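You operate a simulated robot arm through the tools that you are given. There is no shell and no other tool. Be economical: measure what you need, move in short steps, check, and stop when the job is done.

You run a simulated robot arm. Do the job below in one go: nothing can be reset, and whatever is moved stays where it is left.

Task
Form the violet circle into a bowl at 120 C.
Fine: put its tray back; the slide ends pulled out; the other two trays stay.

It is judged by the outcome, as a careful person would: the job done as asked, and still so three seconds after it is handed in. It fails if anything else is knocked over, pushed out of place, dropped, spilled or broken.

Robot
A 7-joint arm with a two-finger parallel gripper, fixed in place. Base frame: the origin is at the foot of the arm, x ahead of it, y to its left, z up; the work surface is at about z = 0.003. Lengths are in m, angles in rad, forces in N, time in s.
With the tool pointing down near the work surface it reaches from about 0.24 to 0.62 m from the base axis. Its first joint turns from -1.152 to 1.152 rad. Payload 2.6 kg.
The TCP is the grasp point between the finger pads, 0.03 m short of the fingertips. In the tool frame z runs along the fingers and y along their closing line. The gripper opens to 0.094 m. The fingers are 0.028 m wide and 0.01 m thick; the gripper's body (0.05 by 0.096 m) begins 0.055 m behind the TCP.
Orientation is that of the tool frame in the base frame, as a unit quaternion [x, y, z, w]. With the fingers straight down and closing along the base's y, the tool's x points along the base's -x, its y along +y and its z along -z.

Tools
- The arm moves only by the tool play_rows. Its argument "rows" is a list that holds one entry, the list of rows, each a list of 7 numbers: the shift along the tool's x, y, z in m, then the turn, a rotation vector about the tool's x, y, z in rad, then the opening, from 0 (shut) to 1 (fully open). In form: [[[x, y, z, rx, ry, rz, claw], ...]]. A call has 1 to 10 rows; each row is the pose to reach, as a shift and turn from the pose commanded when the call began, along the tool's axes at that moment. Rows are played at 5 a second. More than 0.05 m and 0.15 rad between two rows, or a gripper value outside its range, and nothing of the call is played. Where a pose cannot be reached the arm comes as near as it can. A force on the tool above 60 N (or 10 N above the force at the start of the call, whichever is more), or a blocked arm, ends the call early, and 0.2 s more pass. Each finger travels about 0.072 m/s and halts on what it meets, pressing with about 45 N; the grip force reading is that of the motor and also rises with nothing between the fingers. The clock runs only during rows and for 0.2 s after the last one: add rows that repeat a pose to give the fingers time. It gives the time, the measured TCP pose, the force on the tool (base axes), the opening and the grip force at its end, in the units of the frame above (readings bear some noise).
- Cameras (640 x 400 px; columns grow to the right, rows downward): "scene" is fixed at [0.0555, 0.4524, 0.5728]; the picture's right is [-0.55, -0.84, 0.00], its down [-0.42, 0.27, -0.86] and it looks along [0.72, -0.47, -0.50] (base axes); focal length 253 px, centre (320, 200). "wrist" rides on the gripper at [-0.037, 0, -0.058] in the tool frame; the picture's right is [0.00, -1.00, 0.00], its down [0.97, 0.00, -0.24] and it looks along [0.24, 0.00, 0.97] (tool axes); focal length 218 px, centre (320, 200). There is no depth. A picture from a camera that has moved, and an enlarged one, comes with that camera's place and axes in the base frame and with its lens.
- get_image(camera): a new picture of that camera. The clock stands still meanwhile.
- close_up(camera, box): a new picture of the part [left, top, right, bottom] of that camera's present view, enlarged. The clock stands still meanwhile.
- close_job(): hands the job in; it is judged then, once.

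Go step by step. Nothing tells you positions but the pictures and the camera data: compare them with the known pose of the tool, close in by small moves and look again before you grip or let go. The budget is 120 turns and 84 pictures, counting those below and the enlarged ones. Unless the task says otherwise, let go and move clear before handing in, and close with one line.

The tools are called as a command line: name --argument value ..., lists and objects as JSON in quotes. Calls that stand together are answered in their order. play_rows: Moves the arm, as the interface text tells. Its arguments: {"type":"object","properties":{"rows":{"type":"array"}},"required":["rows"]} The other tools are called the same way: get_image (camera) takes a picture; close_up (camera, box) takes an enlarged picture of a part of a camera's view; close_job () hands the job in.

At the start:

```text
t: 0.0
tool_pos: [0.2648, 0.1323, 0.4727]
tcp_rot: [-0.001, 1.0, 0.0, 0.0]
contact_force: [-0.1, -0.3, 1.2]
opening: 0.0941
grip_force: 0.0
```

scene: 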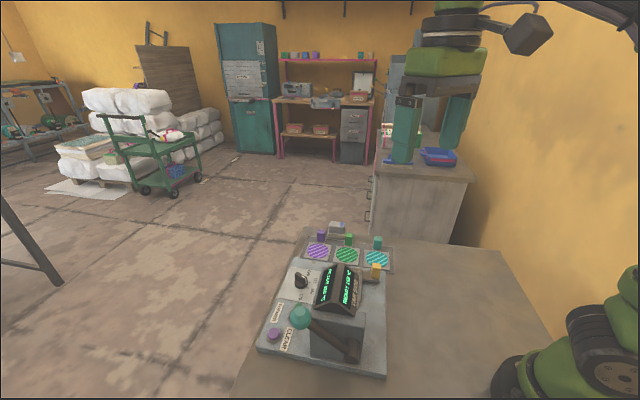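
wrist: 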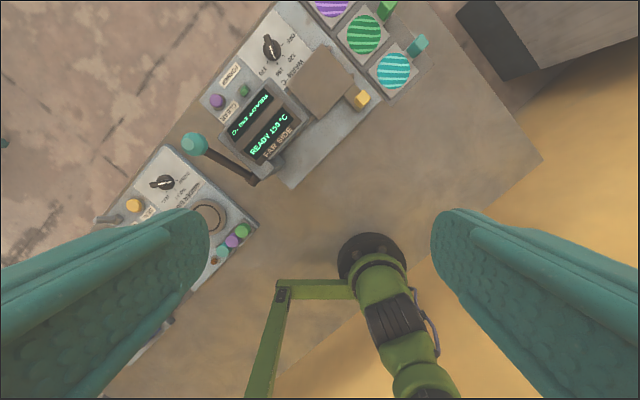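

I see a press-like machine with a lever, dial, buttons and displays, plus three trays with violet, green and teal circles. I'll look closer first.

close_up --camera "scene" --box '[240, 210, 420, 390]'

close_up --camera "wrist" --box '[180, 0, 440, 190]'

close_up --camera "wrist" --box '[80, 130, 280, 290]'

```text
2.22 times, centred on (330, 300) of scene
camera zoom: at [0.0555, 0.4524, 0.5728], right [-0.55, -0.84, 0.0], down [-0.42, 0.27, -0.86], along [0.72, -0.47, -0.5], focal length 562 px, centre (298, -22)
```

zoom: 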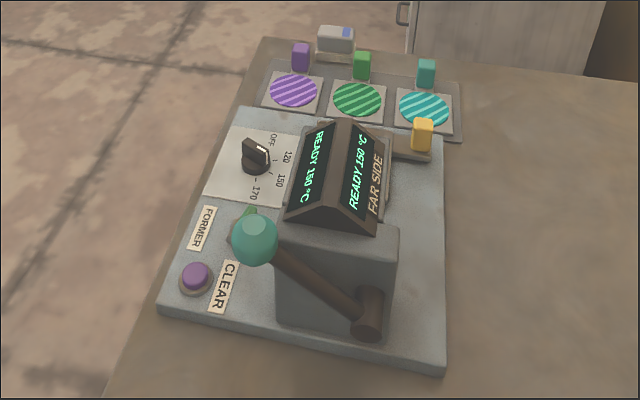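

```text
2.11 times, centred on (310, 95) of wrist
camera zoom: at [0.3005, 0.132, 0.5306], right [0.0, -1.0, 0.0], down [-0.97, 0.0, 0.24], along [-0.24, 0.0, -0.97], focal length 460 px, centre (341, 421)
```

zoom: 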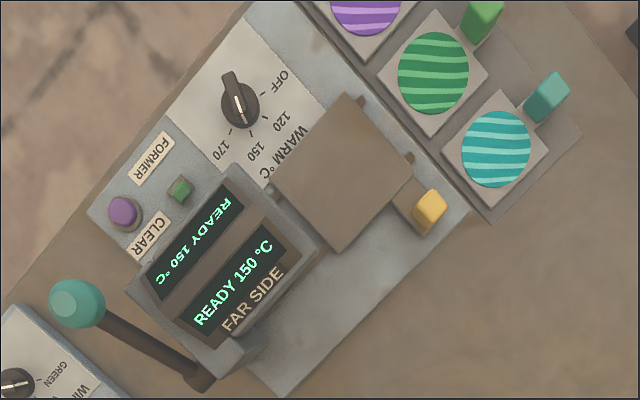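

```text
2.50 times, centred on (180, 210) of wrist
camera zoom: at [0.3005, 0.132, 0.5306], right [0.0, -1.0, 0.0], down [-0.97, 0.0, 0.24], along [-0.24, 0.0, -0.97], focal length 546 px, centre (670, 175)
```

zoom: 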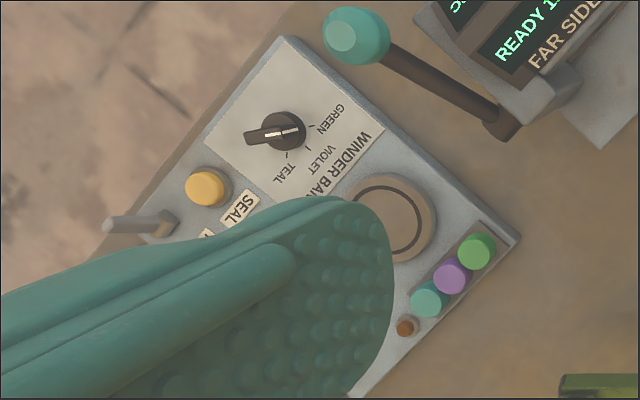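

The machine is turned about 45°. I'll move the wrist camera over it for a better view.

play_rows --rows '[[[-0.034, -0.02, 0, 0, 0, 0, 1], [-0.068, -0.04, 0, 0, 0, 0, 1], [-0.1, -0.06, 0, 0, 0, 0, 1], [-0.135, -0.08, 0, 0, 0, 0, 1]]]'

get_image --camera "wrist"

close_up --camera "scene" --box '[280, 220, 400, 300]'

```text
t: 1.0
tool_pos: [0.3869, 0.0557, 0.4706]
tcp_rot: [0.0, 1.0, 0.0, 0.002]
contact_force: [-0.4, 0.8, 0.2]
opening: 0.0943
grip_force: 0.0
out of reach, approached as far as the arm can: row 4
```

```text
78 pictures are left
camera wrist: at [0.4228, 0.0561, 0.5279], right [0.0, -1.0, 0.0], down [-0.97, 0.0, 0.24], along [-0.24, 0.0, -0.97], focal length 218 px, centre (320, 200)
```

wrist: 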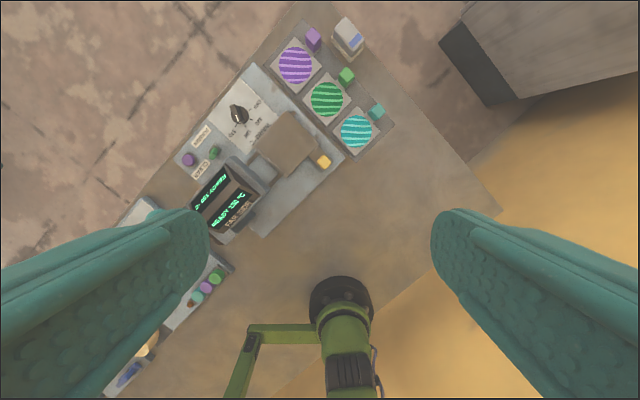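

```text
5.00 times, centred on (340, 260) of scene
camera zoom: at [0.0555, 0.4524, 0.5728], right [-0.55, -0.84, 0.0], down [-0.42, 0.27, -0.86], along [0.72, -0.47, -0.5], focal length 1263 px, centre (220, -100)
```

zoom: 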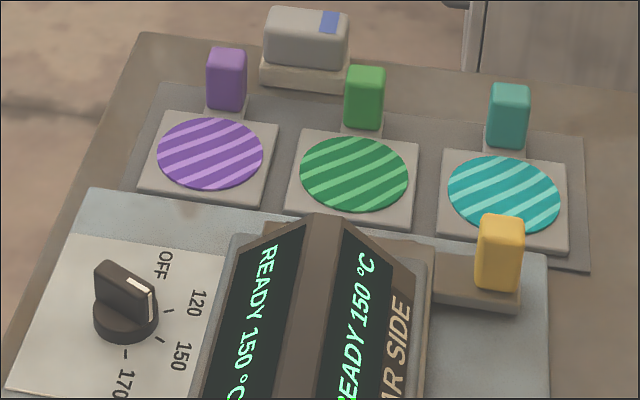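

close_up --camera "wrist" --box '[160, 10, 400, 250]'

close_up --camera "wrist" --box '[210, 80, 350, 190]'

```text
1.67 times, centred on (280, 130) of wrist
camera zoom: at [0.4228, 0.0561, 0.5279], right [0.0, -1.0, 0.0], down [-0.97, 0.0, 0.24], along [-0.24, 0.0, -0.97], focal length 364 px, centre (387, 317)
```

zoom: 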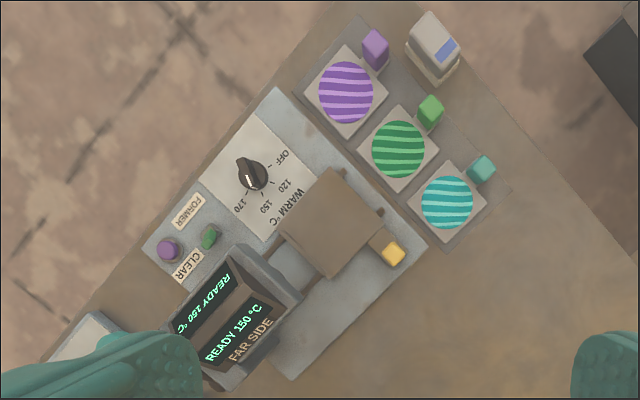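

```text
3.64 times, centred on (280, 135) of wrist
camera zoom: at [0.4228, 0.0561, 0.5279], right [0.0, -1.0, 0.0], down [-0.97, 0.0, 0.24], along [-0.24, 0.0, -0.97], focal length 794 px, centre (466, 436)
```

zoom: 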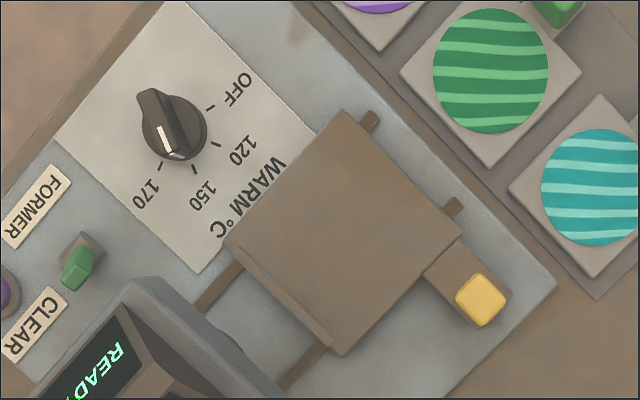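

close_up --camera "wrist" --box '[170, 130, 250, 200]'

close_up --camera "scene" --box '[250, 260, 400, 380]'

```text
5.71 times, centred on (210, 165) of wrist
camera zoom: at [0.4228, 0.0561, 0.5279], right [0.0, -1.0, 0.0], down [-0.97, 0.0, 0.24], along [-0.24, 0.0, -0.97], focal length 1247 px, centre (949, 400)
```

zoom: 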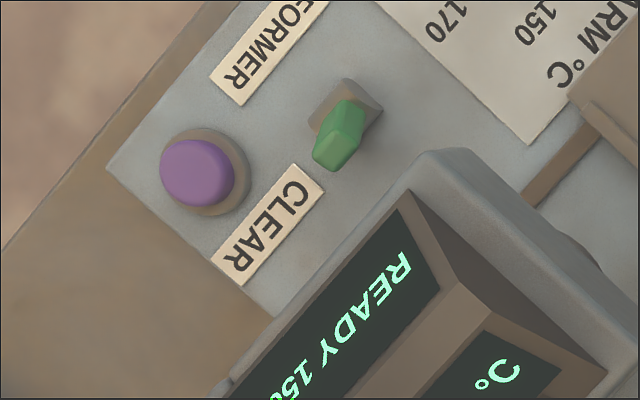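

```text
3.33 times, centred on (325, 320) of scene
camera zoom: at [0.0555, 0.4524, 0.5728], right [-0.55, -0.84, 0.0], down [-0.42, 0.27, -0.86], along [0.72, -0.47, -0.5], focal length 842 px, centre (303, -200)
```

zoom: 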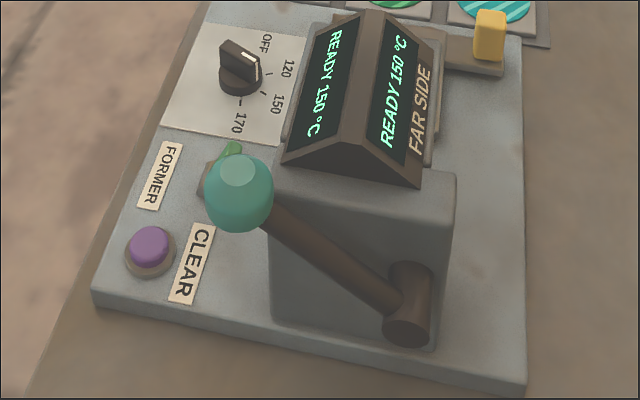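

The brown plate on rails with the yellow handle is the slide, already out, and the knob sits at 150 near (0.49, 0.23). I'll go above the knob and align to its ridge.

play_rows --rows '[[[-0.005, 0.02, 0.04, 0, 0, -0.05, 0.5], [-0.01, 0.04, 0.08, 0, 0, -0.1, 0.5], [-0.02, 0.065, 0.115, 0, 0, -0.16, 0.5], [-0.035, 0.09, 0.15, 0, 0, -0.22, 0.5], [-0.05, 0.115, 0.18, 0, 0, -0.28, 0.5], [-0.07, 0.14, 0.21, 0, 0, -0.34, 0.5], [-0.09, 0.16, 0.235, 0, 0, -0.4, 0.5], [-0.1, 0.17, 0.25, 0, 0, -0.44, 0.5], [-0.1, 0.17, 0.25, 0, 0, -0.44, 0.5]]]'

get_image --camera "wrist"

get_image --camera "scene"

```text
t: 3.0
tool_pos: [0.4868, 0.2249, 0.2202]
tcp_rot: [-0.218, 0.976, 0.0, 0.0]
contact_force: [0.3, -0.4, 0.4]
opening: 0.0471
grip_force: 0.1
```

```text
72 pictures are left
camera wrist: at [0.5178, 0.2423, 0.2784], right [0.43, -0.9, 0.0], down [-0.88, -0.41, 0.24], along [-0.22, -0.1, -0.97], focal length 218 px, centre (320, 200)
```

wrist: 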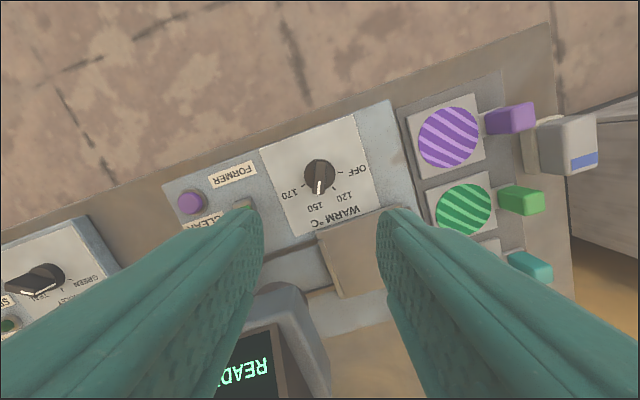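

```text
71 pictures are left
```

scene: 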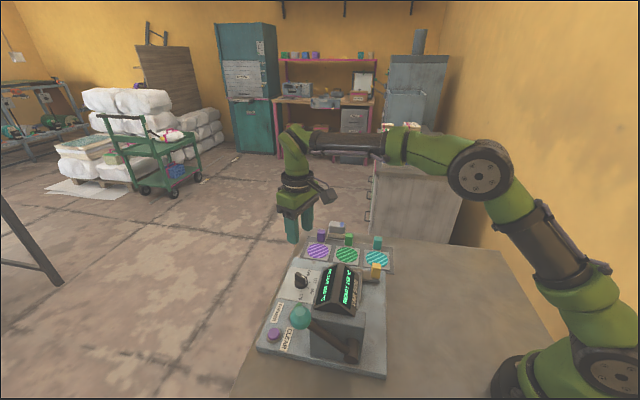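

close_up --camera "wrist" --box '[255, 125, 395, 235]'

close_up --camera "scene" --box '[280, 260, 330, 305]'

```text
3.64 times, centred on (325, 180) of wrist
camera zoom: at [0.5178, 0.2423, 0.2784], right [0.43, -0.9, 0.0], down [-0.88, -0.41, 0.24], along [-0.22, -0.1, -0.97], focal length 794 px, centre (302, 273)
```

zoom: 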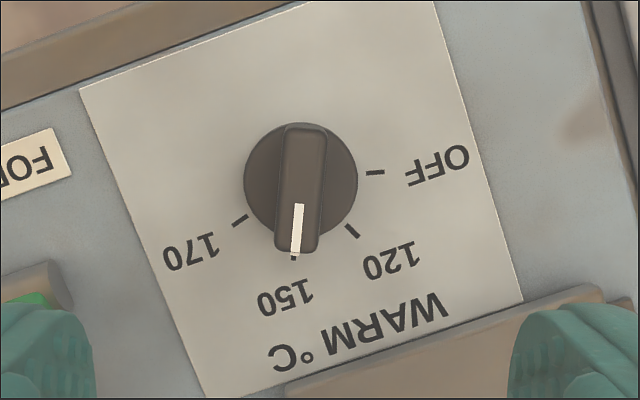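

```text
8.89 times, centred on (305, 282) of scene
camera zoom: at [0.0555, 0.4524, 0.5728], right [-0.55, -0.84, 0.0], down [-0.42, 0.27, -0.86], along [0.72, -0.47, -0.5], focal length 2246 px, centre (453, -533)
```

zoom: 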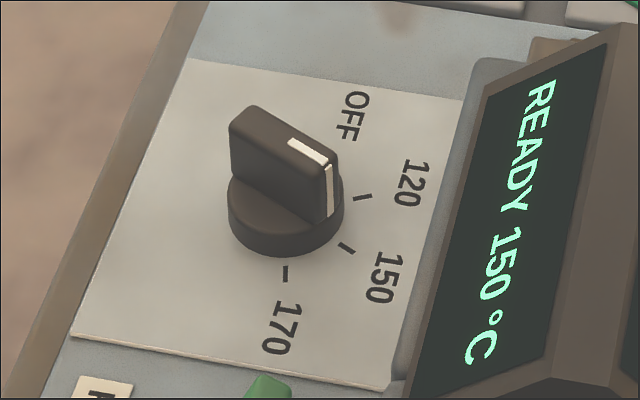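

The knob centre is about (0.4895, 0.2295), with its ridge top near z 0.056. I'll descend to just above, aligned.

play_rows --rows '[[[-0.002, 0.002, 0.045, 0, 0, 0.02, 0.5], [-0.004, 0.003, 0.085, 0, 0, 0.05, 0.5], [-0.004, 0.003, 0.115, 0, 0, 0.05, 0.5], [-0.004, 0.003, 0.115, 0, 0, 0.05, 0.5]]]'

get_image --camera "wrist"

close_up --camera "scene" --box '[260, 220, 360, 310]'

```text
t: 4.0
tool_pos: [0.4892, 0.2306, 0.1039]
tcp_rot: [-0.194, 0.981, 0.0, 0.0]
contact_force: [0.2, 0.3, -0.7]
opening: 0.0468
grip_force: 0.0
```

```text
68 pictures are left
camera wrist: at [0.5216, 0.2451, 0.1626], right [0.38, -0.92, 0.0], down [-0.9, -0.37, 0.24], along [-0.22, -0.09, -0.97], focal length 218 px, centre (320, 200)
```

wrist: 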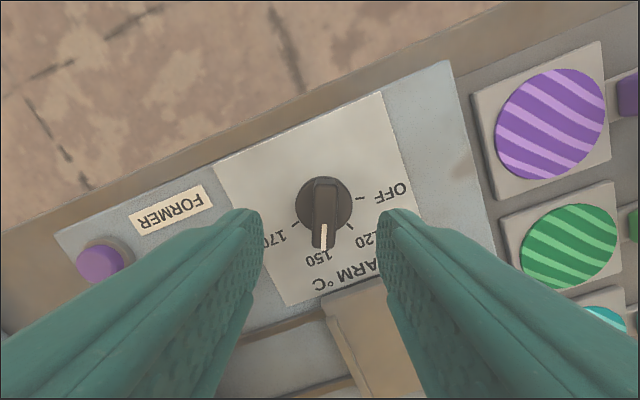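

```text
4.44 times, centred on (310, 265) of scene
camera zoom: at [0.0555, 0.4524, 0.5728], right [-0.55, -0.84, 0.0], down [-0.42, 0.27, -0.86], along [0.72, -0.47, -0.5], focal length 1123 px, centre (364, -89)
```

zoom: 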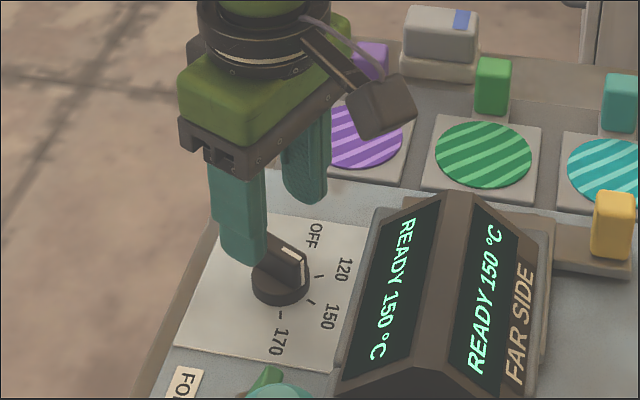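

play_rows --rows '[[[-0.003, -0.002, 0.015, 0, 0, 0, 0.5], [-0.003, -0.002, 0.031, 0, 0, 0, 0.5], [-0.003, -0.002, 0.031, 0, 0, 0, 0.0], [-0.003, -0.002, 0.031, 0, 0, 0, 0.0], [-0.003, -0.002, 0.031, 0, 0, 0, 0.0]]]'

get_image --camera "wrist"

```text
t: 5.2
tool_pos: [0.4927, 0.2297, 0.0732]
tcp_rot: [-0.193, 0.981, 0.0, 0.001]
contact_force: [-0.5, -0.4, -3.5]
opening: 0.0129
grip_force: 44.5
```

```text
66 pictures are left
camera wrist: at [0.5252, 0.244, 0.1314], right [0.38, -0.92, 0.0], down [-0.9, -0.37, 0.24], along [-0.22, -0.09, -0.97], focal length 218 px, centre (320, 200)
```

wrist: 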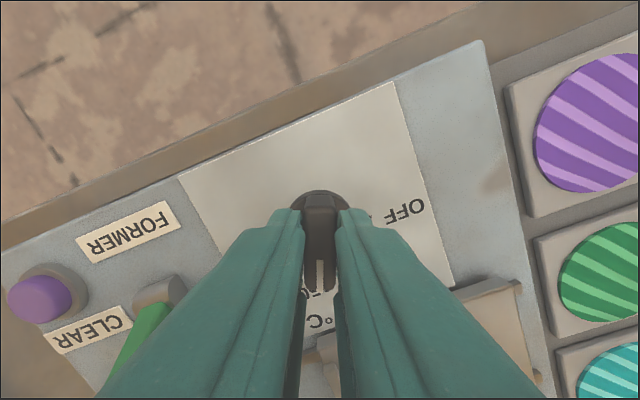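

play_rows --rows '[[[0, 0, 0, 0, 0, -0.13, 0], [0, 0, 0, 0, 0, -0.26, 0], [0, 0, 0, 0, 0, -0.39, 0], [0, 0, 0, 0, 0, -0.52, 0], [0, 0, 0, 0, 0, -0.65, 0], [0, 0, 0, 0, 0, -0.78, 0], [0, 0, 0, 0, 0, -0.87, 0], [0, 0, 0, 0, 0, -0.94, 0], [0, 0, 0, 0, 0, -0.94, 0]]]'

close_up --camera "scene" --box '[260, 220, 360, 310]'

```text
t: 7.2
tool_pos: [0.4909, 0.2307, 0.0742]
tcp_rot: [-0.618, 0.786, 0.002, -0.001]
contact_force: [-3.4, 10.3, -15.6]
opening: 0.0126
grip_force: 45.3
```

```text
4.44 times, centred on (310, 265) of scene
camera zoom: at [0.0556, 0.4524, 0.5727], right [-0.55, -0.84, 0.0], down [-0.42, 0.27, -0.86], along [0.72, -0.47, -0.5], focal length 1123 px, centre (364, -89)
```

zoom: 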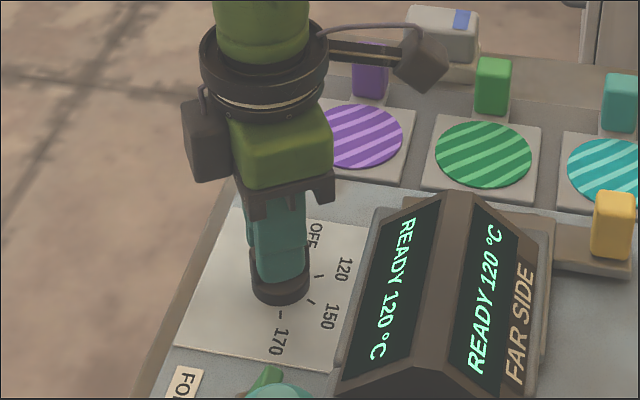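

Both displays read READY 120 °C. I'll release the knob, rise and turn toward the violet tray.

play_rows --rows '[[[0, 0, 0, 0, 0, -0.94, 0.3]]]'

```text
refused: row 1 steps farther than a row can; nothing moved
```

The shift is relative to the present pose, so no turn is needed here. Opening and rising now.

play_rows --rows '[[[0, 0, 0, 0, 0, 0, 0.4], [0, 0, 0, 0, 0, 0, 0.4], [0, 0, -0.04, 0, 0, 0, 0.4], [0, 0, -0.085, 0, 0, 0, 0.4], [0, 0, -0.13, 0, 0, 0, 0.4]]]'

close_up --camera "scene" --box '[260, 220, 360, 310]'

```text
t: 8.4
tool_pos: [0.4901, 0.2293, 0.2054]
tcp_rot: [-0.618, 0.786, 0.0, 0.0]
contact_force: [0.4, -0.1, -0.6]
opening: 0.0375
grip_force: 0.0
```

```text
4.44 times, centred on (310, 265) of scene
camera zoom: at [0.0555, 0.4524, 0.5728], right [-0.55, -0.84, 0.0], down [-0.42, 0.27, -0.86], along [0.72, -0.47, -0.5], focal length 1123 px, centre (364, -89)
```

zoom: 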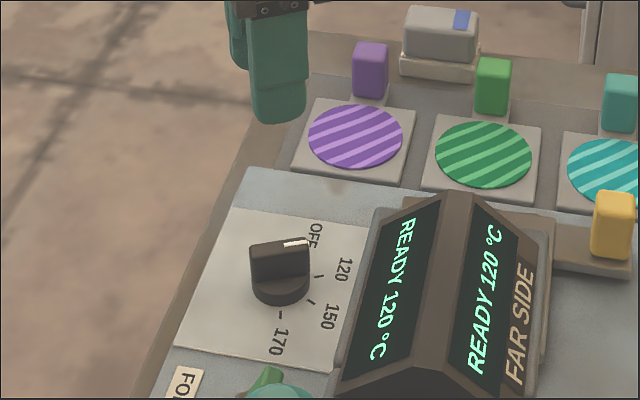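

play_rows --rows '[[[0.015, -0.005, 0, 0, 0, 0.13, 0.5], [0.03, -0.01, 0, 0, 0, 0.26, 0.5], [0.045, -0.015, 0, 0, 0, 0.39, 0.5], [0.06, -0.02, 0, 0, 0, 0.52, 0.5], [0.075, -0.025, 0, 0, 0, 0.65, 0.5], [0.09, -0.03, 0, 0, 0, 0.78, 0.5], [0.105, -0.035, 0, 0, 0, 0.91, 0.5], [0.124, -0.04, 0, 0, 0, 1.05, 0.5]]]'

play_rows --rows '[[[0, 0, 0, 0, 0, 0.13, 0.5], [0, 0, 0, 0, 0, 0.26, 0.5], [0, 0, 0, 0, 0, 0.39, 0.5], [0, 0, 0, 0, 0, 0.52, 0.5], [0, 0, 0, 0, 0, 0.65, 0.5], [0, 0, 0, 0, 0, 0.78, 0.5], [0, 0, 0, 0, 0, 0.91, 0.5], [0, 0, 0, 0, 0, 1.05, 0.5], [0, 0, 0, 0, 0, 1.05, 0.5]]]'

get_image --camera "wrist"

```text
t: 10.2
tool_pos: [0.5011, 0.0999, 0.2052]
tcp_rot: [-0.139, 0.99, 0.0, 0.001]
contact_force: [-0.3, 0.4, 0.5]
opening: 0.0471
grip_force: 0.2
```

```text
t: 12.2
tool_pos: [0.5, 0.0988, 0.2063]
tcp_rot: [0.376, 0.927, 0.0, 0.0]
contact_force: [0.8, 1.1, 0.2]
opening: 0.0469
grip_force: 0.1
```

```text
63 pictures are left
camera wrist: at [0.5267, 0.074, 0.2624], right [-0.7, -0.72, 0.0], down [-0.7, 0.68, 0.24], along [-0.17, 0.17, -0.97], focal length 218 px, centre (320, 200)
```

wrist: 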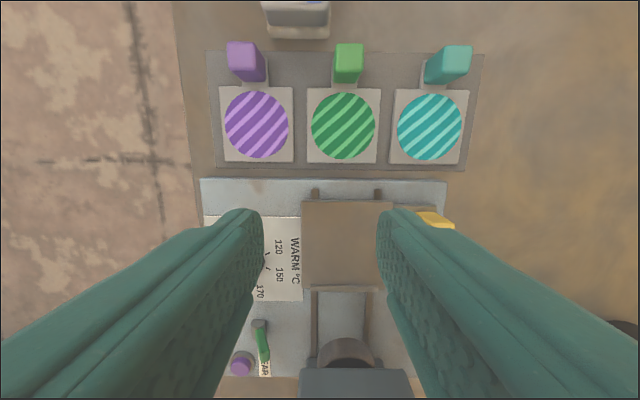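

Aligned view: the violet tray centre is about (0.59, 0.107) and its post about (0.627, 0.072). That is at the reach limit, so I'll approach with a tilt of 0.3 rad outward.

play_rows --rows '[[[-0.02, 0.017, 0.01, 0, -0.06, 0, 0.6], [-0.04, 0.034, 0.025, 0, -0.12, 0, 0.6], [-0.06, 0.05, 0.04, 0, -0.2, 0, 0.6], [-0.085, 0.0696, 0.06, 0, -0.3, 0, 0.6], [-0.085, 0.0696, 0.06, 0, -0.3, 0, 0.6]]]'

get_image --camera "wrist"

close_up --camera "scene" --box '[280, 190, 400, 290]'

```text
t: 13.4
tool_pos: [0.6119, 0.0907, 0.1451]
tcp_rot: [0.371, 0.916, -0.056, 0.139]
contact_force: [-0.2, 1.0, 0.3]
opening: 0.0562
grip_force: 0.1
```

```text
62 pictures are left
camera wrist: at [0.6227, 0.0782, 0.211], right [-0.7, -0.72, 0.0], down [-0.72, 0.69, -0.06], along [0.04, -0.04, -1.0], focal length 218 px, centre (320, 200)
```

wrist: 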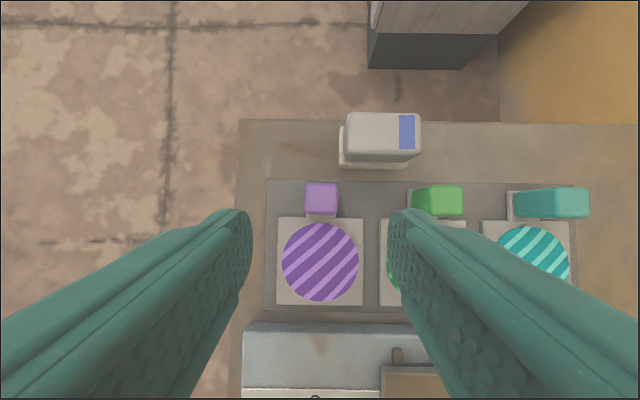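

```text
4.00 times, centred on (340, 240) of scene
camera zoom: at [0.0555, 0.4524, 0.5728], right [-0.55, -0.84, 0.0], down [-0.42, 0.27, -0.86], along [0.72, -0.47, -0.5], focal length 1011 px, centre (240, 40)
```

zoom: 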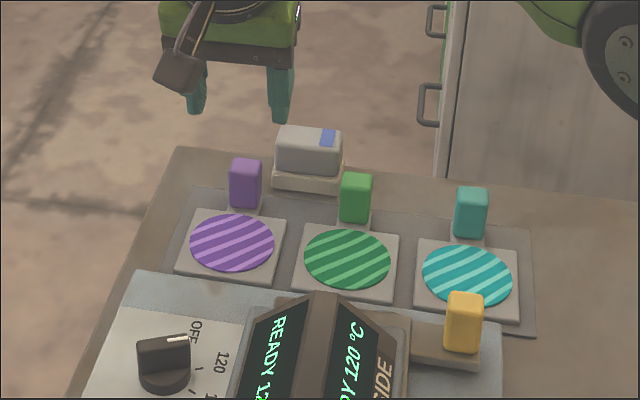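

play_rows --rows '[[[0.001, -0.001, 0.03, 0, 0, 0, 0.6], [0.002, -0.002, 0.055, 0, 0, 0, 0.6], [0.002, -0.002, 0.055, 0, 0, 0, 0.6]]]'

get_image --camera "wrist"

close_up --camera "scene" --box '[280, 190, 400, 290]'

```text
t: 14.2
tool_pos: [0.618, 0.0803, 0.0917]
tcp_rot: [0.372, 0.916, -0.057, 0.139]
contact_force: [-0.6, -0.3, 1.3]
opening: 0.0562
grip_force: 0.0
```

```text
60 pictures are left
camera wrist: at [0.6316, 0.0664, 0.1576], right [-0.7, -0.72, 0.0], down [-0.72, 0.69, -0.06], along [0.04, -0.04, -1.0], focal length 218 px, centre (320, 200)
```

wrist: 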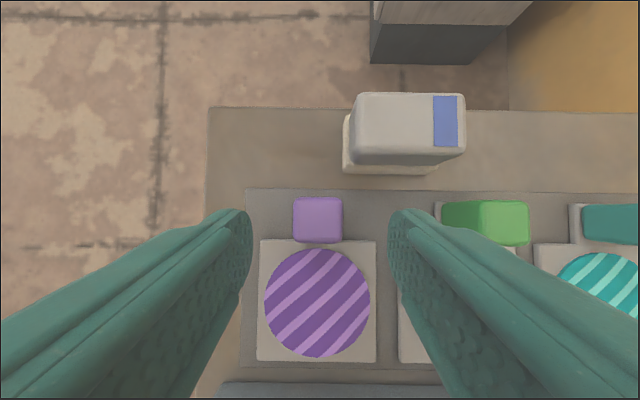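

```text
4.00 times, centred on (340, 240) of scene
camera zoom: at [0.0555, 0.4524, 0.5728], right [-0.55, -0.84, 0.0], down [-0.42, 0.27, -0.86], along [0.72, -0.47, -0.5], focal length 1011 px, centre (240, 40)
```

zoom: 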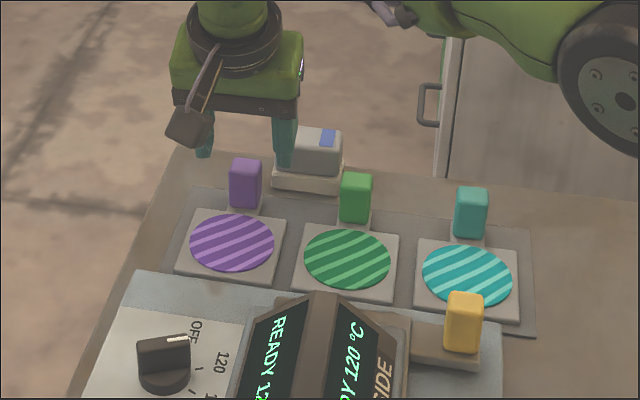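

play_rows --rows '[[[0, 0, 0.02, 0, 0, 0, 0.6], [0, 0, 0.036, 0, 0, 0, 0.6], [0, 0, 0.036, 0, 0, 0, 0.6]]]'

close_up --camera "scene" --box '[280, 190, 400, 290]'

get_image --camera "wrist"

```text
t: 15.0
tool_pos: [0.6282, 0.0714, 0.0559]
tcp_rot: [0.371, 0.916, -0.057, 0.138]
contact_force: [1.2, -0.3, 0.2]
opening: 0.0562
grip_force: 0.0
```

```text
4.00 times, centred on (340, 240) of scene
camera zoom: at [0.0555, 0.4524, 0.5728], right [-0.55, -0.84, 0.0], down [-0.42, 0.27, -0.86], along [0.72, -0.47, -0.5], focal length 1011 px, centre (240, 40)
```

zoom: 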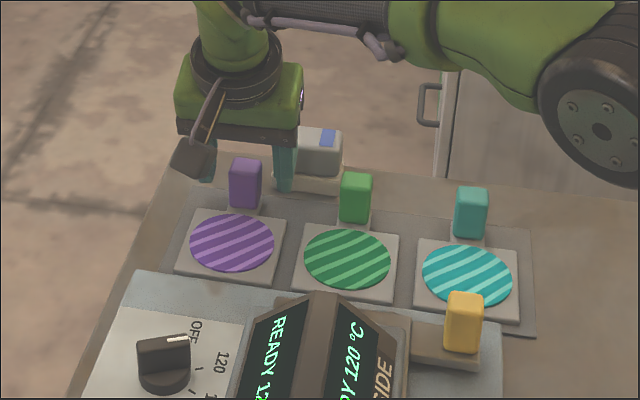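

```text
57 pictures are left
camera wrist: at [0.6396, 0.0595, 0.1236], right [-0.7, -0.72, 0.0], down [-0.72, 0.69, -0.06], along [0.04, -0.04, -1.0], focal length 218 px, centre (320, 200)
```

wrist: 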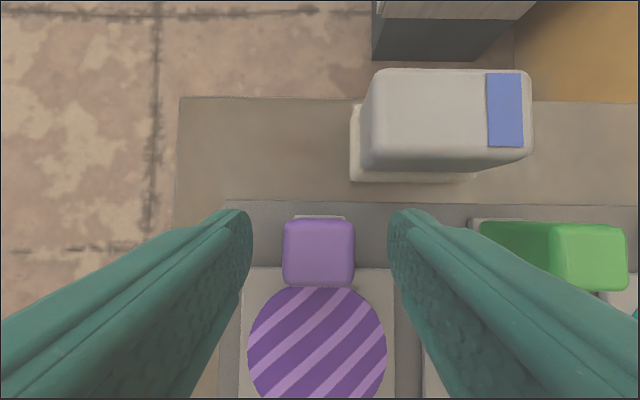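

play_rows --rows '[[[0, 0, 0, 0, 0, 0, 0.3], [0, 0, 0, 0, 0, 0, 0.0], [0, 0, 0, 0, 0, 0, 0.0], [0, 0, 0, 0, 0, 0, 0.0]]]'

get_image --camera "wrist"

```text
t: 16.0
tool_pos: [0.6267, 0.0722, 0.0577]
tcp_rot: [0.372, 0.916, -0.056, 0.139]
contact_force: [-0.7, 0.4, 0.4]
opening: 0.0252
grip_force: 44.8
```

```text
56 pictures are left
camera wrist: at [0.6395, 0.0595, 0.1237], right [-0.7, -0.72, 0.0], down [-0.72, 0.69, -0.06], along [0.04, -0.04, -1.0], focal length 218 px, centre (320, 200)
```

wrist: 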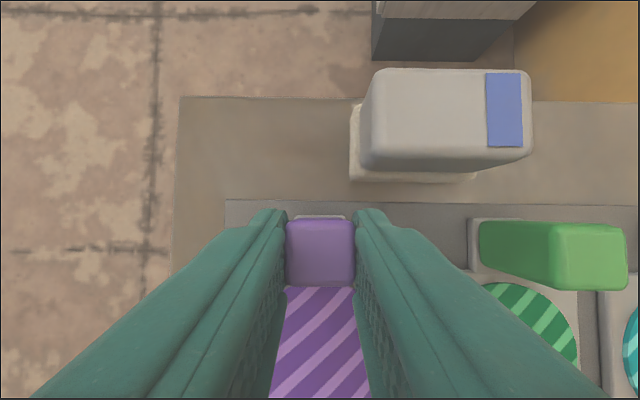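

play_rows --rows '[[[-0.003, 0, -0.01, 0, 0, 0, 0], [-0.009, 0, -0.029, 0, 0, 0, 0], [-0.018, 0, -0.057, 0, 0, 0, 0], [-0.022, 0, -0.075, 0, 0, 0, 0], [-0.022, 0, -0.075, 0, 0, 0, 0]]]'

get_image --camera "wrist"

close_up --camera "scene" --box '[270, 170, 430, 300]'

```text
t: 17.2
tool_pos: [0.6256, 0.0733, 0.136]
tcp_rot: [0.371, 0.916, -0.057, 0.138]
contact_force: [-0.2, -0.2, -1.0]
opening: 0.0247
grip_force: 44.8
```

```text
55 pictures are left
camera wrist: at [0.638, 0.0598, 0.2019], right [-0.7, -0.72, 0.0], down [-0.72, 0.69, -0.06], along [0.04, -0.04, -1.0], focal length 218 px, centre (320, 200)
```

wrist: 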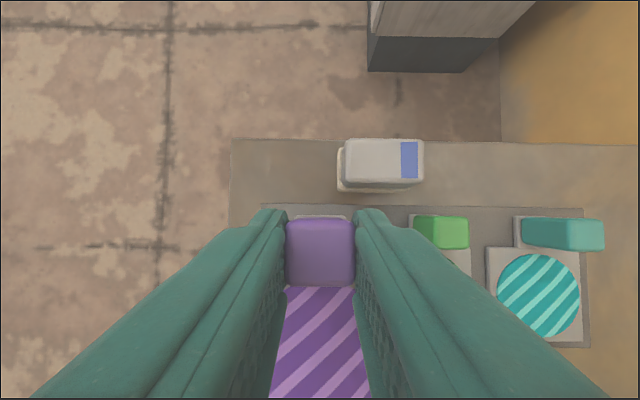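

```text
3.08 times, centred on (350, 235) of scene
camera zoom: at [0.0555, 0.4524, 0.5728], right [-0.55, -0.84, 0.0], down [-0.42, 0.27, -0.86], along [0.72, -0.47, -0.5], focal length 778 px, centre (228, 92)
```

zoom: 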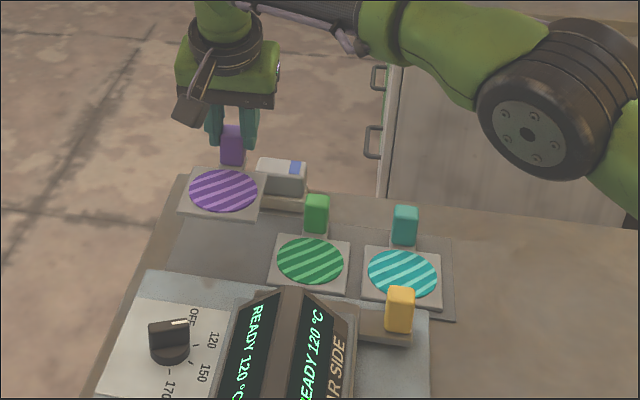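

The tray is lifted and level. I'll carry it over the slide plate, whose centre is about (0.428, 0.1285) at z 0.04, so the TCP should go to about (0.465, 0.092).

play_rows --rows '[[[0.02, -0.016, -0.006, 0, 0, 0, 0], [0.045, -0.036, -0.0139, 0, 0, 0, 0], [0.07, -0.057, -0.0216, 0, 0, 0, 0], [0.095, -0.077, -0.0293, 0, 0, 0, 0], [0.1217, -0.099, -0.0376, 0, 0, 0, 0], [0.1217, -0.099, -0.0376, 0, 0, 0, 0]]]'

get_image --camera "wrist"

close_up --camera "scene" --box '[270, 170, 430, 300]'

```text
t: 18.6
tool_pos: [0.4651, 0.0901, 0.1355]
tcp_rot: [0.371, 0.916, -0.056, 0.139]
contact_force: [-0.6, 0.4, -0.8]
opening: 0.0248
grip_force: 44.9
```

```text
53 pictures are left
camera wrist: at [0.4775, 0.0777, 0.2015], right [-0.7, -0.72, 0.0], down [-0.72, 0.69, -0.06], along [0.04, -0.04, -1.0], focal length 218 px, centre (320, 200)
```

wrist: 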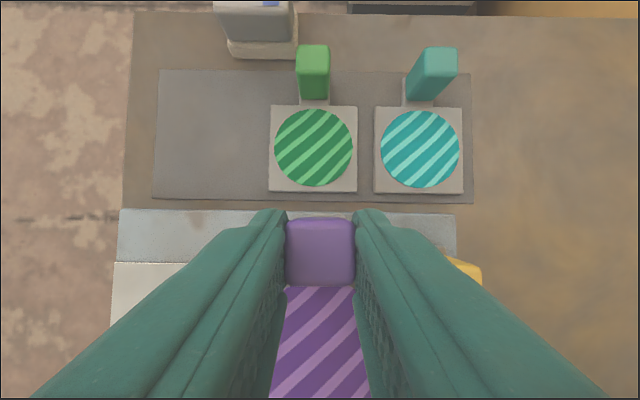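

```text
3.08 times, centred on (350, 235) of scene
camera zoom: at [0.0555, 0.4524, 0.5728], right [-0.55, -0.84, 0.0], down [-0.42, 0.27, -0.86], along [0.72, -0.47, -0.5], focal length 778 px, centre (228, 92)
```

zoom: 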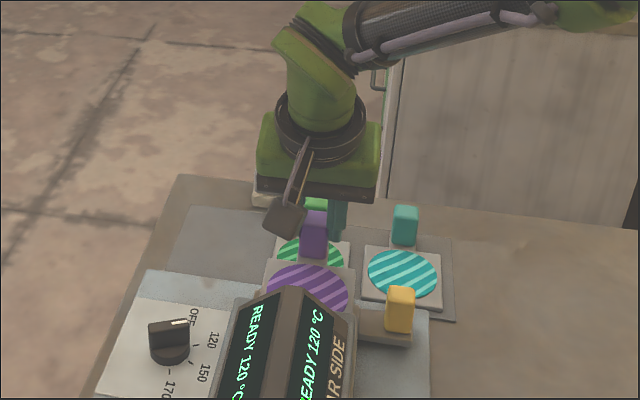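

play_rows --rows '[[[0.007, 0.0014, 0.019, 0, 0, 0, 0], [0.0113, 0.0014, 0.0325, 0, 0, 0, 0], [0.0128, 0.0014, 0.0372, 0, 0, 0, 0], [0.0128, 0.0014, 0.0372, 0, 0, 0, 0]]]'

get_image --camera "wrist"

close_up --camera "scene" --box '[310, 220, 400, 300]'

```text
t: 19.6
tool_pos: [0.4656, 0.0913, 0.0945]
tcp_rot: [0.372, 0.916, -0.056, 0.138]
contact_force: [-0.3, 0.0, -0.8]
opening: 0.0251
grip_force: 44.9
```

```text
51 pictures are left
camera wrist: at [0.4781, 0.079, 0.1615], right [-0.7, -0.72, 0.0], down [-0.72, 0.69, -0.06], along [0.04, -0.04, -1.0], focal length 218 px, centre (320, 200)
```

wrist: 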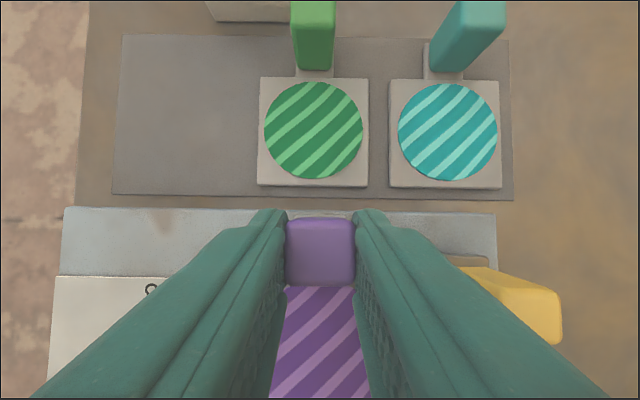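

```text
5.00 times, centred on (355, 260) of scene
camera zoom: at [0.0555, 0.4524, 0.5728], right [-0.55, -0.84, 0.0], down [-0.42, 0.27, -0.86], along [0.72, -0.47, -0.5], focal length 1263 px, centre (145, -100)
```

zoom: 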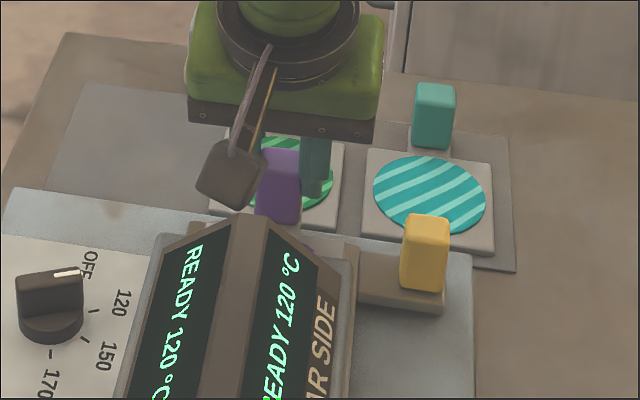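

play_rows --rows '[[[0.0012, 0, 0.0038, 0, 0, 0, 0], [0.0024, 0, 0.0076, 0, 0, 0, 0], [0.0024, 0, 0.0076, 0, 0, 0, 0]]]'

```text
t: 20.4
tool_pos: [0.468, 0.0925, 0.0901]
tcp_rot: [0.371, 0.916, -0.055, 0.141]
contact_force: [-10.7, -2.5, 34.9]
opening: 0.0248
grip_force: 45.5
```

play_rows --rows '[[[-0.0008, 0, -0.0028, 0, 0, 0, 0], [-0.0008, 0, -0.0028, 0, 0, 0, 0]]]'

close_up --camera "scene" --box '[325, 235, 375, 275]'

get_image --camera "wrist"

```text
t: 21.0
tool_pos: [0.4675, 0.0924, 0.0901]
tcp_rot: [0.37, 0.917, -0.056, 0.138]
contact_force: [3.1, 2.3, 10.8]
opening: 0.0249
grip_force: 45.3
```

```text
10.00 times, centred on (350, 255) of scene
camera zoom: at [0.0554, 0.4524, 0.5728], right [-0.55, -0.84, 0.0], down [-0.42, 0.27, -0.86], along [0.72, -0.47, -0.5], focal length 2527 px, centre (20, -350)
```

zoom: 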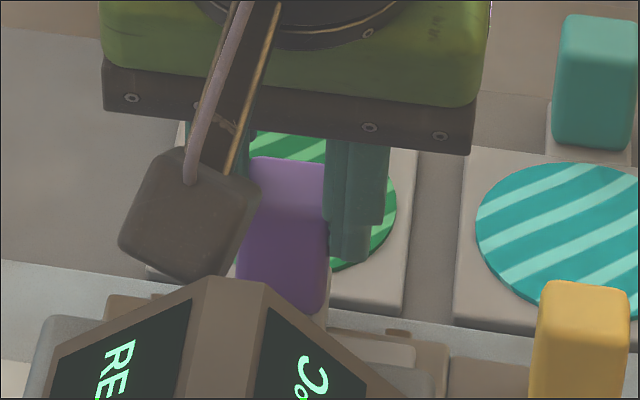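

```text
48 pictures are left
camera wrist: at [0.4783, 0.0799, 0.1563], right [-0.69, -0.72, 0.0], down [-0.72, 0.69, -0.06], along [0.04, -0.04, -1.0], focal length 218 px, centre (320, 200)
```

wrist: 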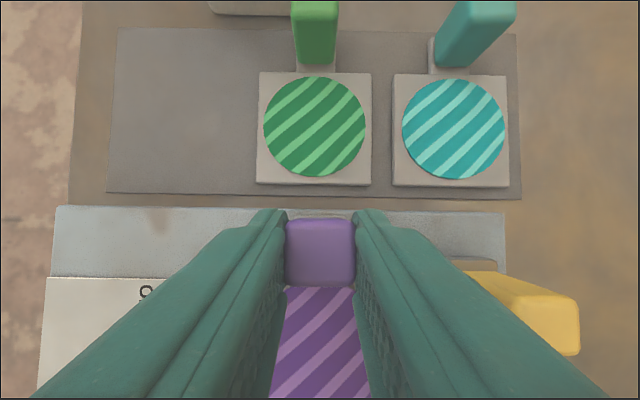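

close_up --camera "scene" --box '[328, 255, 363, 275]'

```text
16.00 times, centred on (346, 265) of scene
camera zoom: at [0.0554, 0.4524, 0.5728], right [-0.55, -0.84, 0.0], down [-0.42, 0.27, -0.86], along [0.72, -0.47, -0.5], focal length 4043 px, centre (-88, -840)
```

zoom: 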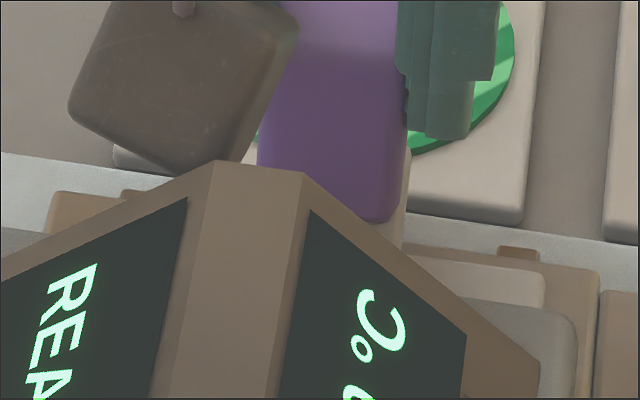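

The tray rests on the slide plate, centred across it. I'll release and back away.

play_rows --rows '[[[0, 0, 0, 0, 0, 0, 0.35], [0, 0, 0, 0, 0, 0, 0.4], [0, 0, 0, 0, 0, 0, 0.4], [0, 0, -0.03, 0, 0, 0, 0.4], [0, 0, -0.06, 0, 0, 0, 0.4], [0, 0, -0.1, 0, 0, 0, 0.4], [0, 0, -0.1, 0, 0, 0, 0.4]]]'

get_image --camera "wrist"

```text
t: 22.6
tool_pos: [0.4436, 0.1129, 0.1866]
tcp_rot: [0.371, 0.917, -0.055, 0.138]
contact_force: [0.3, 0.3, 0.5]
opening: 0.0376
grip_force: 0.1
```

```text
46 pictures are left
camera wrist: at [0.4561, 0.1006, 0.2529], right [-0.7, -0.72, 0.0], down [-0.72, 0.69, -0.06], along [0.04, -0.04, -1.0], focal length 218 px, centre (320, 200)
```

wrist: 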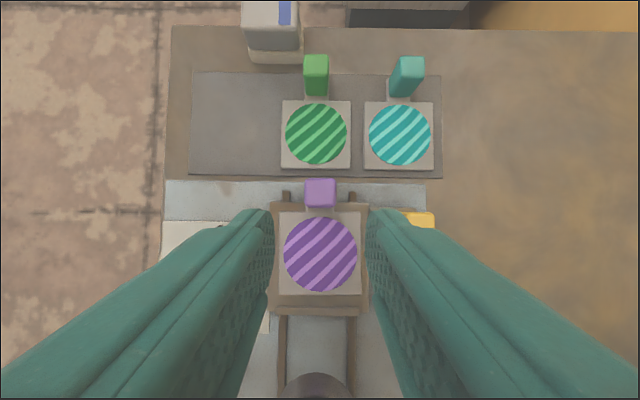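

The tray sits centred on the slide. Next is the yellow slide handle near (0.394, 0.045, top z 0.073): I'll untilt, go above it and turn so the fingers close along the slide direction.

play_rows --rows '[[[-0.005, -0.028, -0.003, 0, 0.1, 0, 0.5], [-0.01, -0.056, -0.006, 0, 0.2, 0, 0.5], [-0.0157, -0.0836, -0.0092, 0, 0.3, 0, 0.5], [-0.0157, -0.0836, -0.0092, 0, 0.3, 0, 0.5]]]'

play_rows --rows '[[[0, 0, 0, 0, 0, 0.14, 0.5], [0, 0, 0, 0, 0, 0.28, 0.5], [0, 0, 0, 0, 0, 0.42, 0.5], [0, 0, 0, 0, 0, 0.56, 0.5], [0, 0, 0, 0, 0, 0.7, 0.5], [0, 0, 0, 0, 0, 0.84, 0.5], [0, 0, 0, 0, 0, 0.98, 0.5], [0, 0, 0, 0, 0, 1.12, 0.5], [0, 0, 0, 0, 0, 1.26, 0.5], [0, 0, 0, 0, 0, 1.4, 0.5]]]'

```text
t: 23.6
tool_pos: [0.3946, 0.0446, 0.1992]
tcp_rot: [0.375, 0.927, 0.0, -0.001]
contact_force: [-0.7, 0.1, -0.2]
opening: 0.0471
grip_force: 0.0
```

```text
t: 25.8
tool_pos: [0.3961, 0.0437, 0.1999]
tcp_rot: [0.885, 0.466, 0.0, -0.001]
contact_force: [-0.8, 0.5, 0.4]
opening: 0.0466
grip_force: 0.1
```

play_rows --rows '[[[0, 0, 0, 0, 0, 0.09, 0.5], [0, 0, 0, 0, 0, 0.175, 0.5], [0, 0, 0, 0, 0, 0.175, 0.5]]]'

get_image --camera "wrist"

close_up --camera "scene" --box '[280, 210, 430, 320]'

```text
t: 26.6
tool_pos: [0.3961, 0.0432, 0.1996]
tcp_rot: [0.922, 0.388, 0.001, 0.0]
contact_force: [0.3, 0.0, -0.1]
opening: 0.0472
grip_force: 0.2
```

```text
45 pictures are left
camera wrist: at [0.3684, 0.0179, 0.2574], right [-0.71, 0.7, 0.0], down [0.68, 0.69, 0.24], along [0.17, 0.17, -0.97], focal length 218 px, centre (320, 200)
```

wrist: 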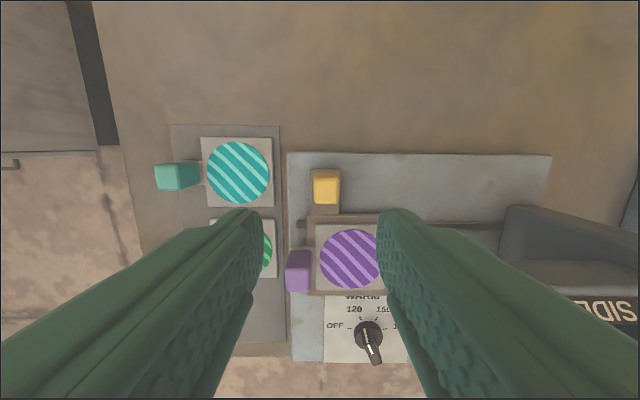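

```text
3.64 times, centred on (355, 265) of scene
camera zoom: at [0.0555, 0.4524, 0.5728], right [-0.55, -0.84, 0.0], down [-0.42, 0.27, -0.86], along [0.72, -0.47, -0.5], focal length 919 px, centre (193, -36)
```

zoom: 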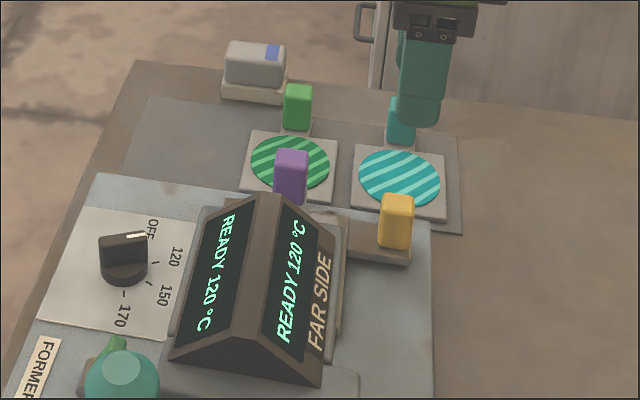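

close_up --camera "wrist" --box '[400, 140, 640, 340]'

```text
2.00 times, centred on (520, 240) of wrist
camera zoom: at [0.3684, 0.0179, 0.2574], right [-0.71, 0.7, 0.0], down [0.68, 0.69, 0.24], along [0.17, 0.17, -0.97], focal length 436 px, centre (-80, 120)
```

zoom: 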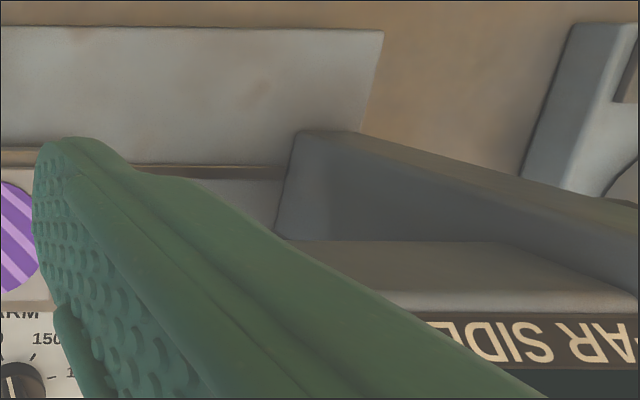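

play_rows --rows '[[[-0.003, -0.003, 0.03, 0, 0.1, 0, 0.5], [-0.0064, -0.0059, 0.06, 0, 0.2, 0, 0.5], [-0.0064, -0.0059, 0.085, 0, 0.2, 0, 0.5], [-0.0064, -0.0059, 0.085, 0, 0.2, 0, 0.5]]]'

get_image --camera "wrist"

close_up --camera "scene" --box '[310, 210, 430, 300]'

```text
t: 27.6
tool_pos: [0.3857, 0.044, 0.1147]
tcp_rot: [0.917, 0.386, 0.093, -0.039]
contact_force: [0.5, -0.2, 0.0]
opening: 0.0469
grip_force: 0.1
```

```text
42 pictures are left
camera wrist: at [0.3524, 0.0093, 0.1633], right [-0.72, 0.7, 0.0], down [0.63, 0.65, 0.43], along [0.3, 0.31, -0.9], focal length 218 px, centre (320, 200)
```

wrist: 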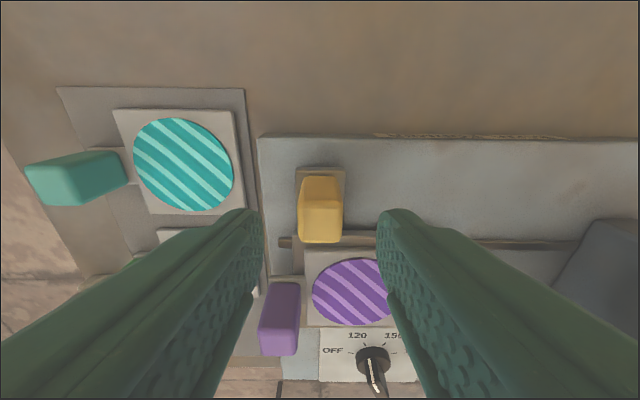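

```text
4.44 times, centred on (370, 255) of scene
camera zoom: at [0.0555, 0.4524, 0.5728], right [-0.55, -0.84, 0.0], down [-0.42, 0.27, -0.86], along [0.72, -0.47, -0.5], focal length 1123 px, centre (98, -44)
```

zoom: 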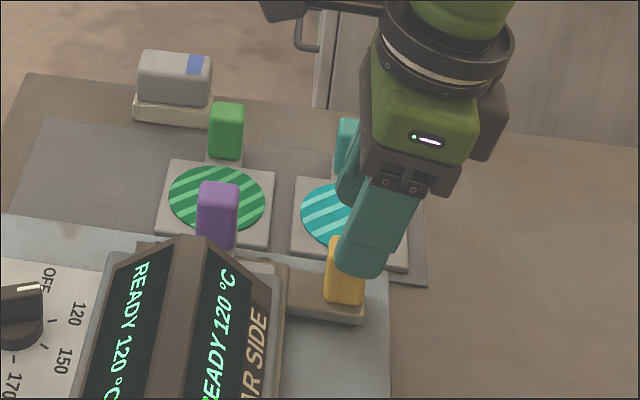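

play_rows --rows '[[[-0.0033, 0, 0.0162, 0, 0, 0, 0.5], [-0.0066, 0, 0.0323, 0, 0, 0, 0.5], [-0.0066, 0, 0.0323, 0, 0, 0, 0.5]]]'

get_image --camera "wrist"

close_up --camera "scene" --box '[310, 210, 430, 300]'

```text
t: 28.4
tool_pos: [0.3862, 0.0434, 0.0814]
tcp_rot: [0.917, 0.387, 0.093, -0.038]
contact_force: [0.1, -0.3, -0.3]
opening: 0.0469
grip_force: 0.0
```

```text
40 pictures are left
camera wrist: at [0.3522, 0.0095, 0.1307], right [-0.72, 0.7, 0.0], down [0.63, 0.65, 0.43], along [0.3, 0.31, -0.9], focal length 218 px, centre (320, 200)
```

wrist: 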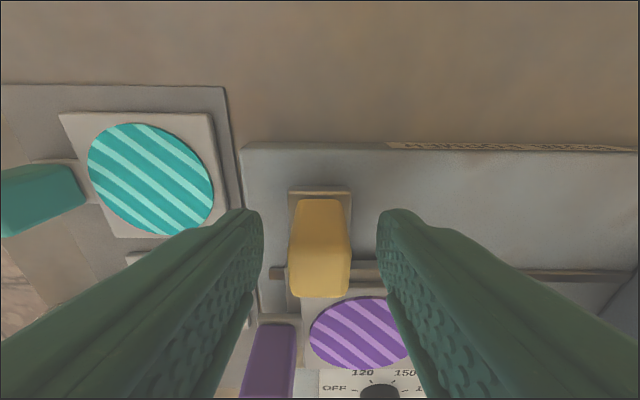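

```text
4.44 times, centred on (370, 255) of scene
camera zoom: at [0.0555, 0.4524, 0.5728], right [-0.55, -0.84, 0.0], down [-0.42, 0.27, -0.86], along [0.72, -0.47, -0.5], focal length 1123 px, centre (98, -44)
```

zoom: 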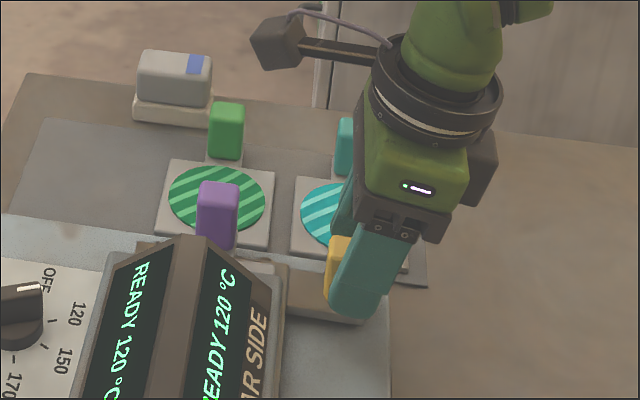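

play_rows --rows '[[[0, 0, 0, 0, 0, 0, 0.25], [0, 0, 0, 0, 0, 0, 0.0], [0, 0, 0, 0, 0, 0, 0.0]]]'

```text
t: 29.2
tool_pos: [0.387, 0.0432, 0.0809]
tcp_rot: [0.917, 0.386, 0.091, -0.04]
contact_force: [1.3, 1.7, -4.4]
opening: 0.0218
grip_force: 45.2
```

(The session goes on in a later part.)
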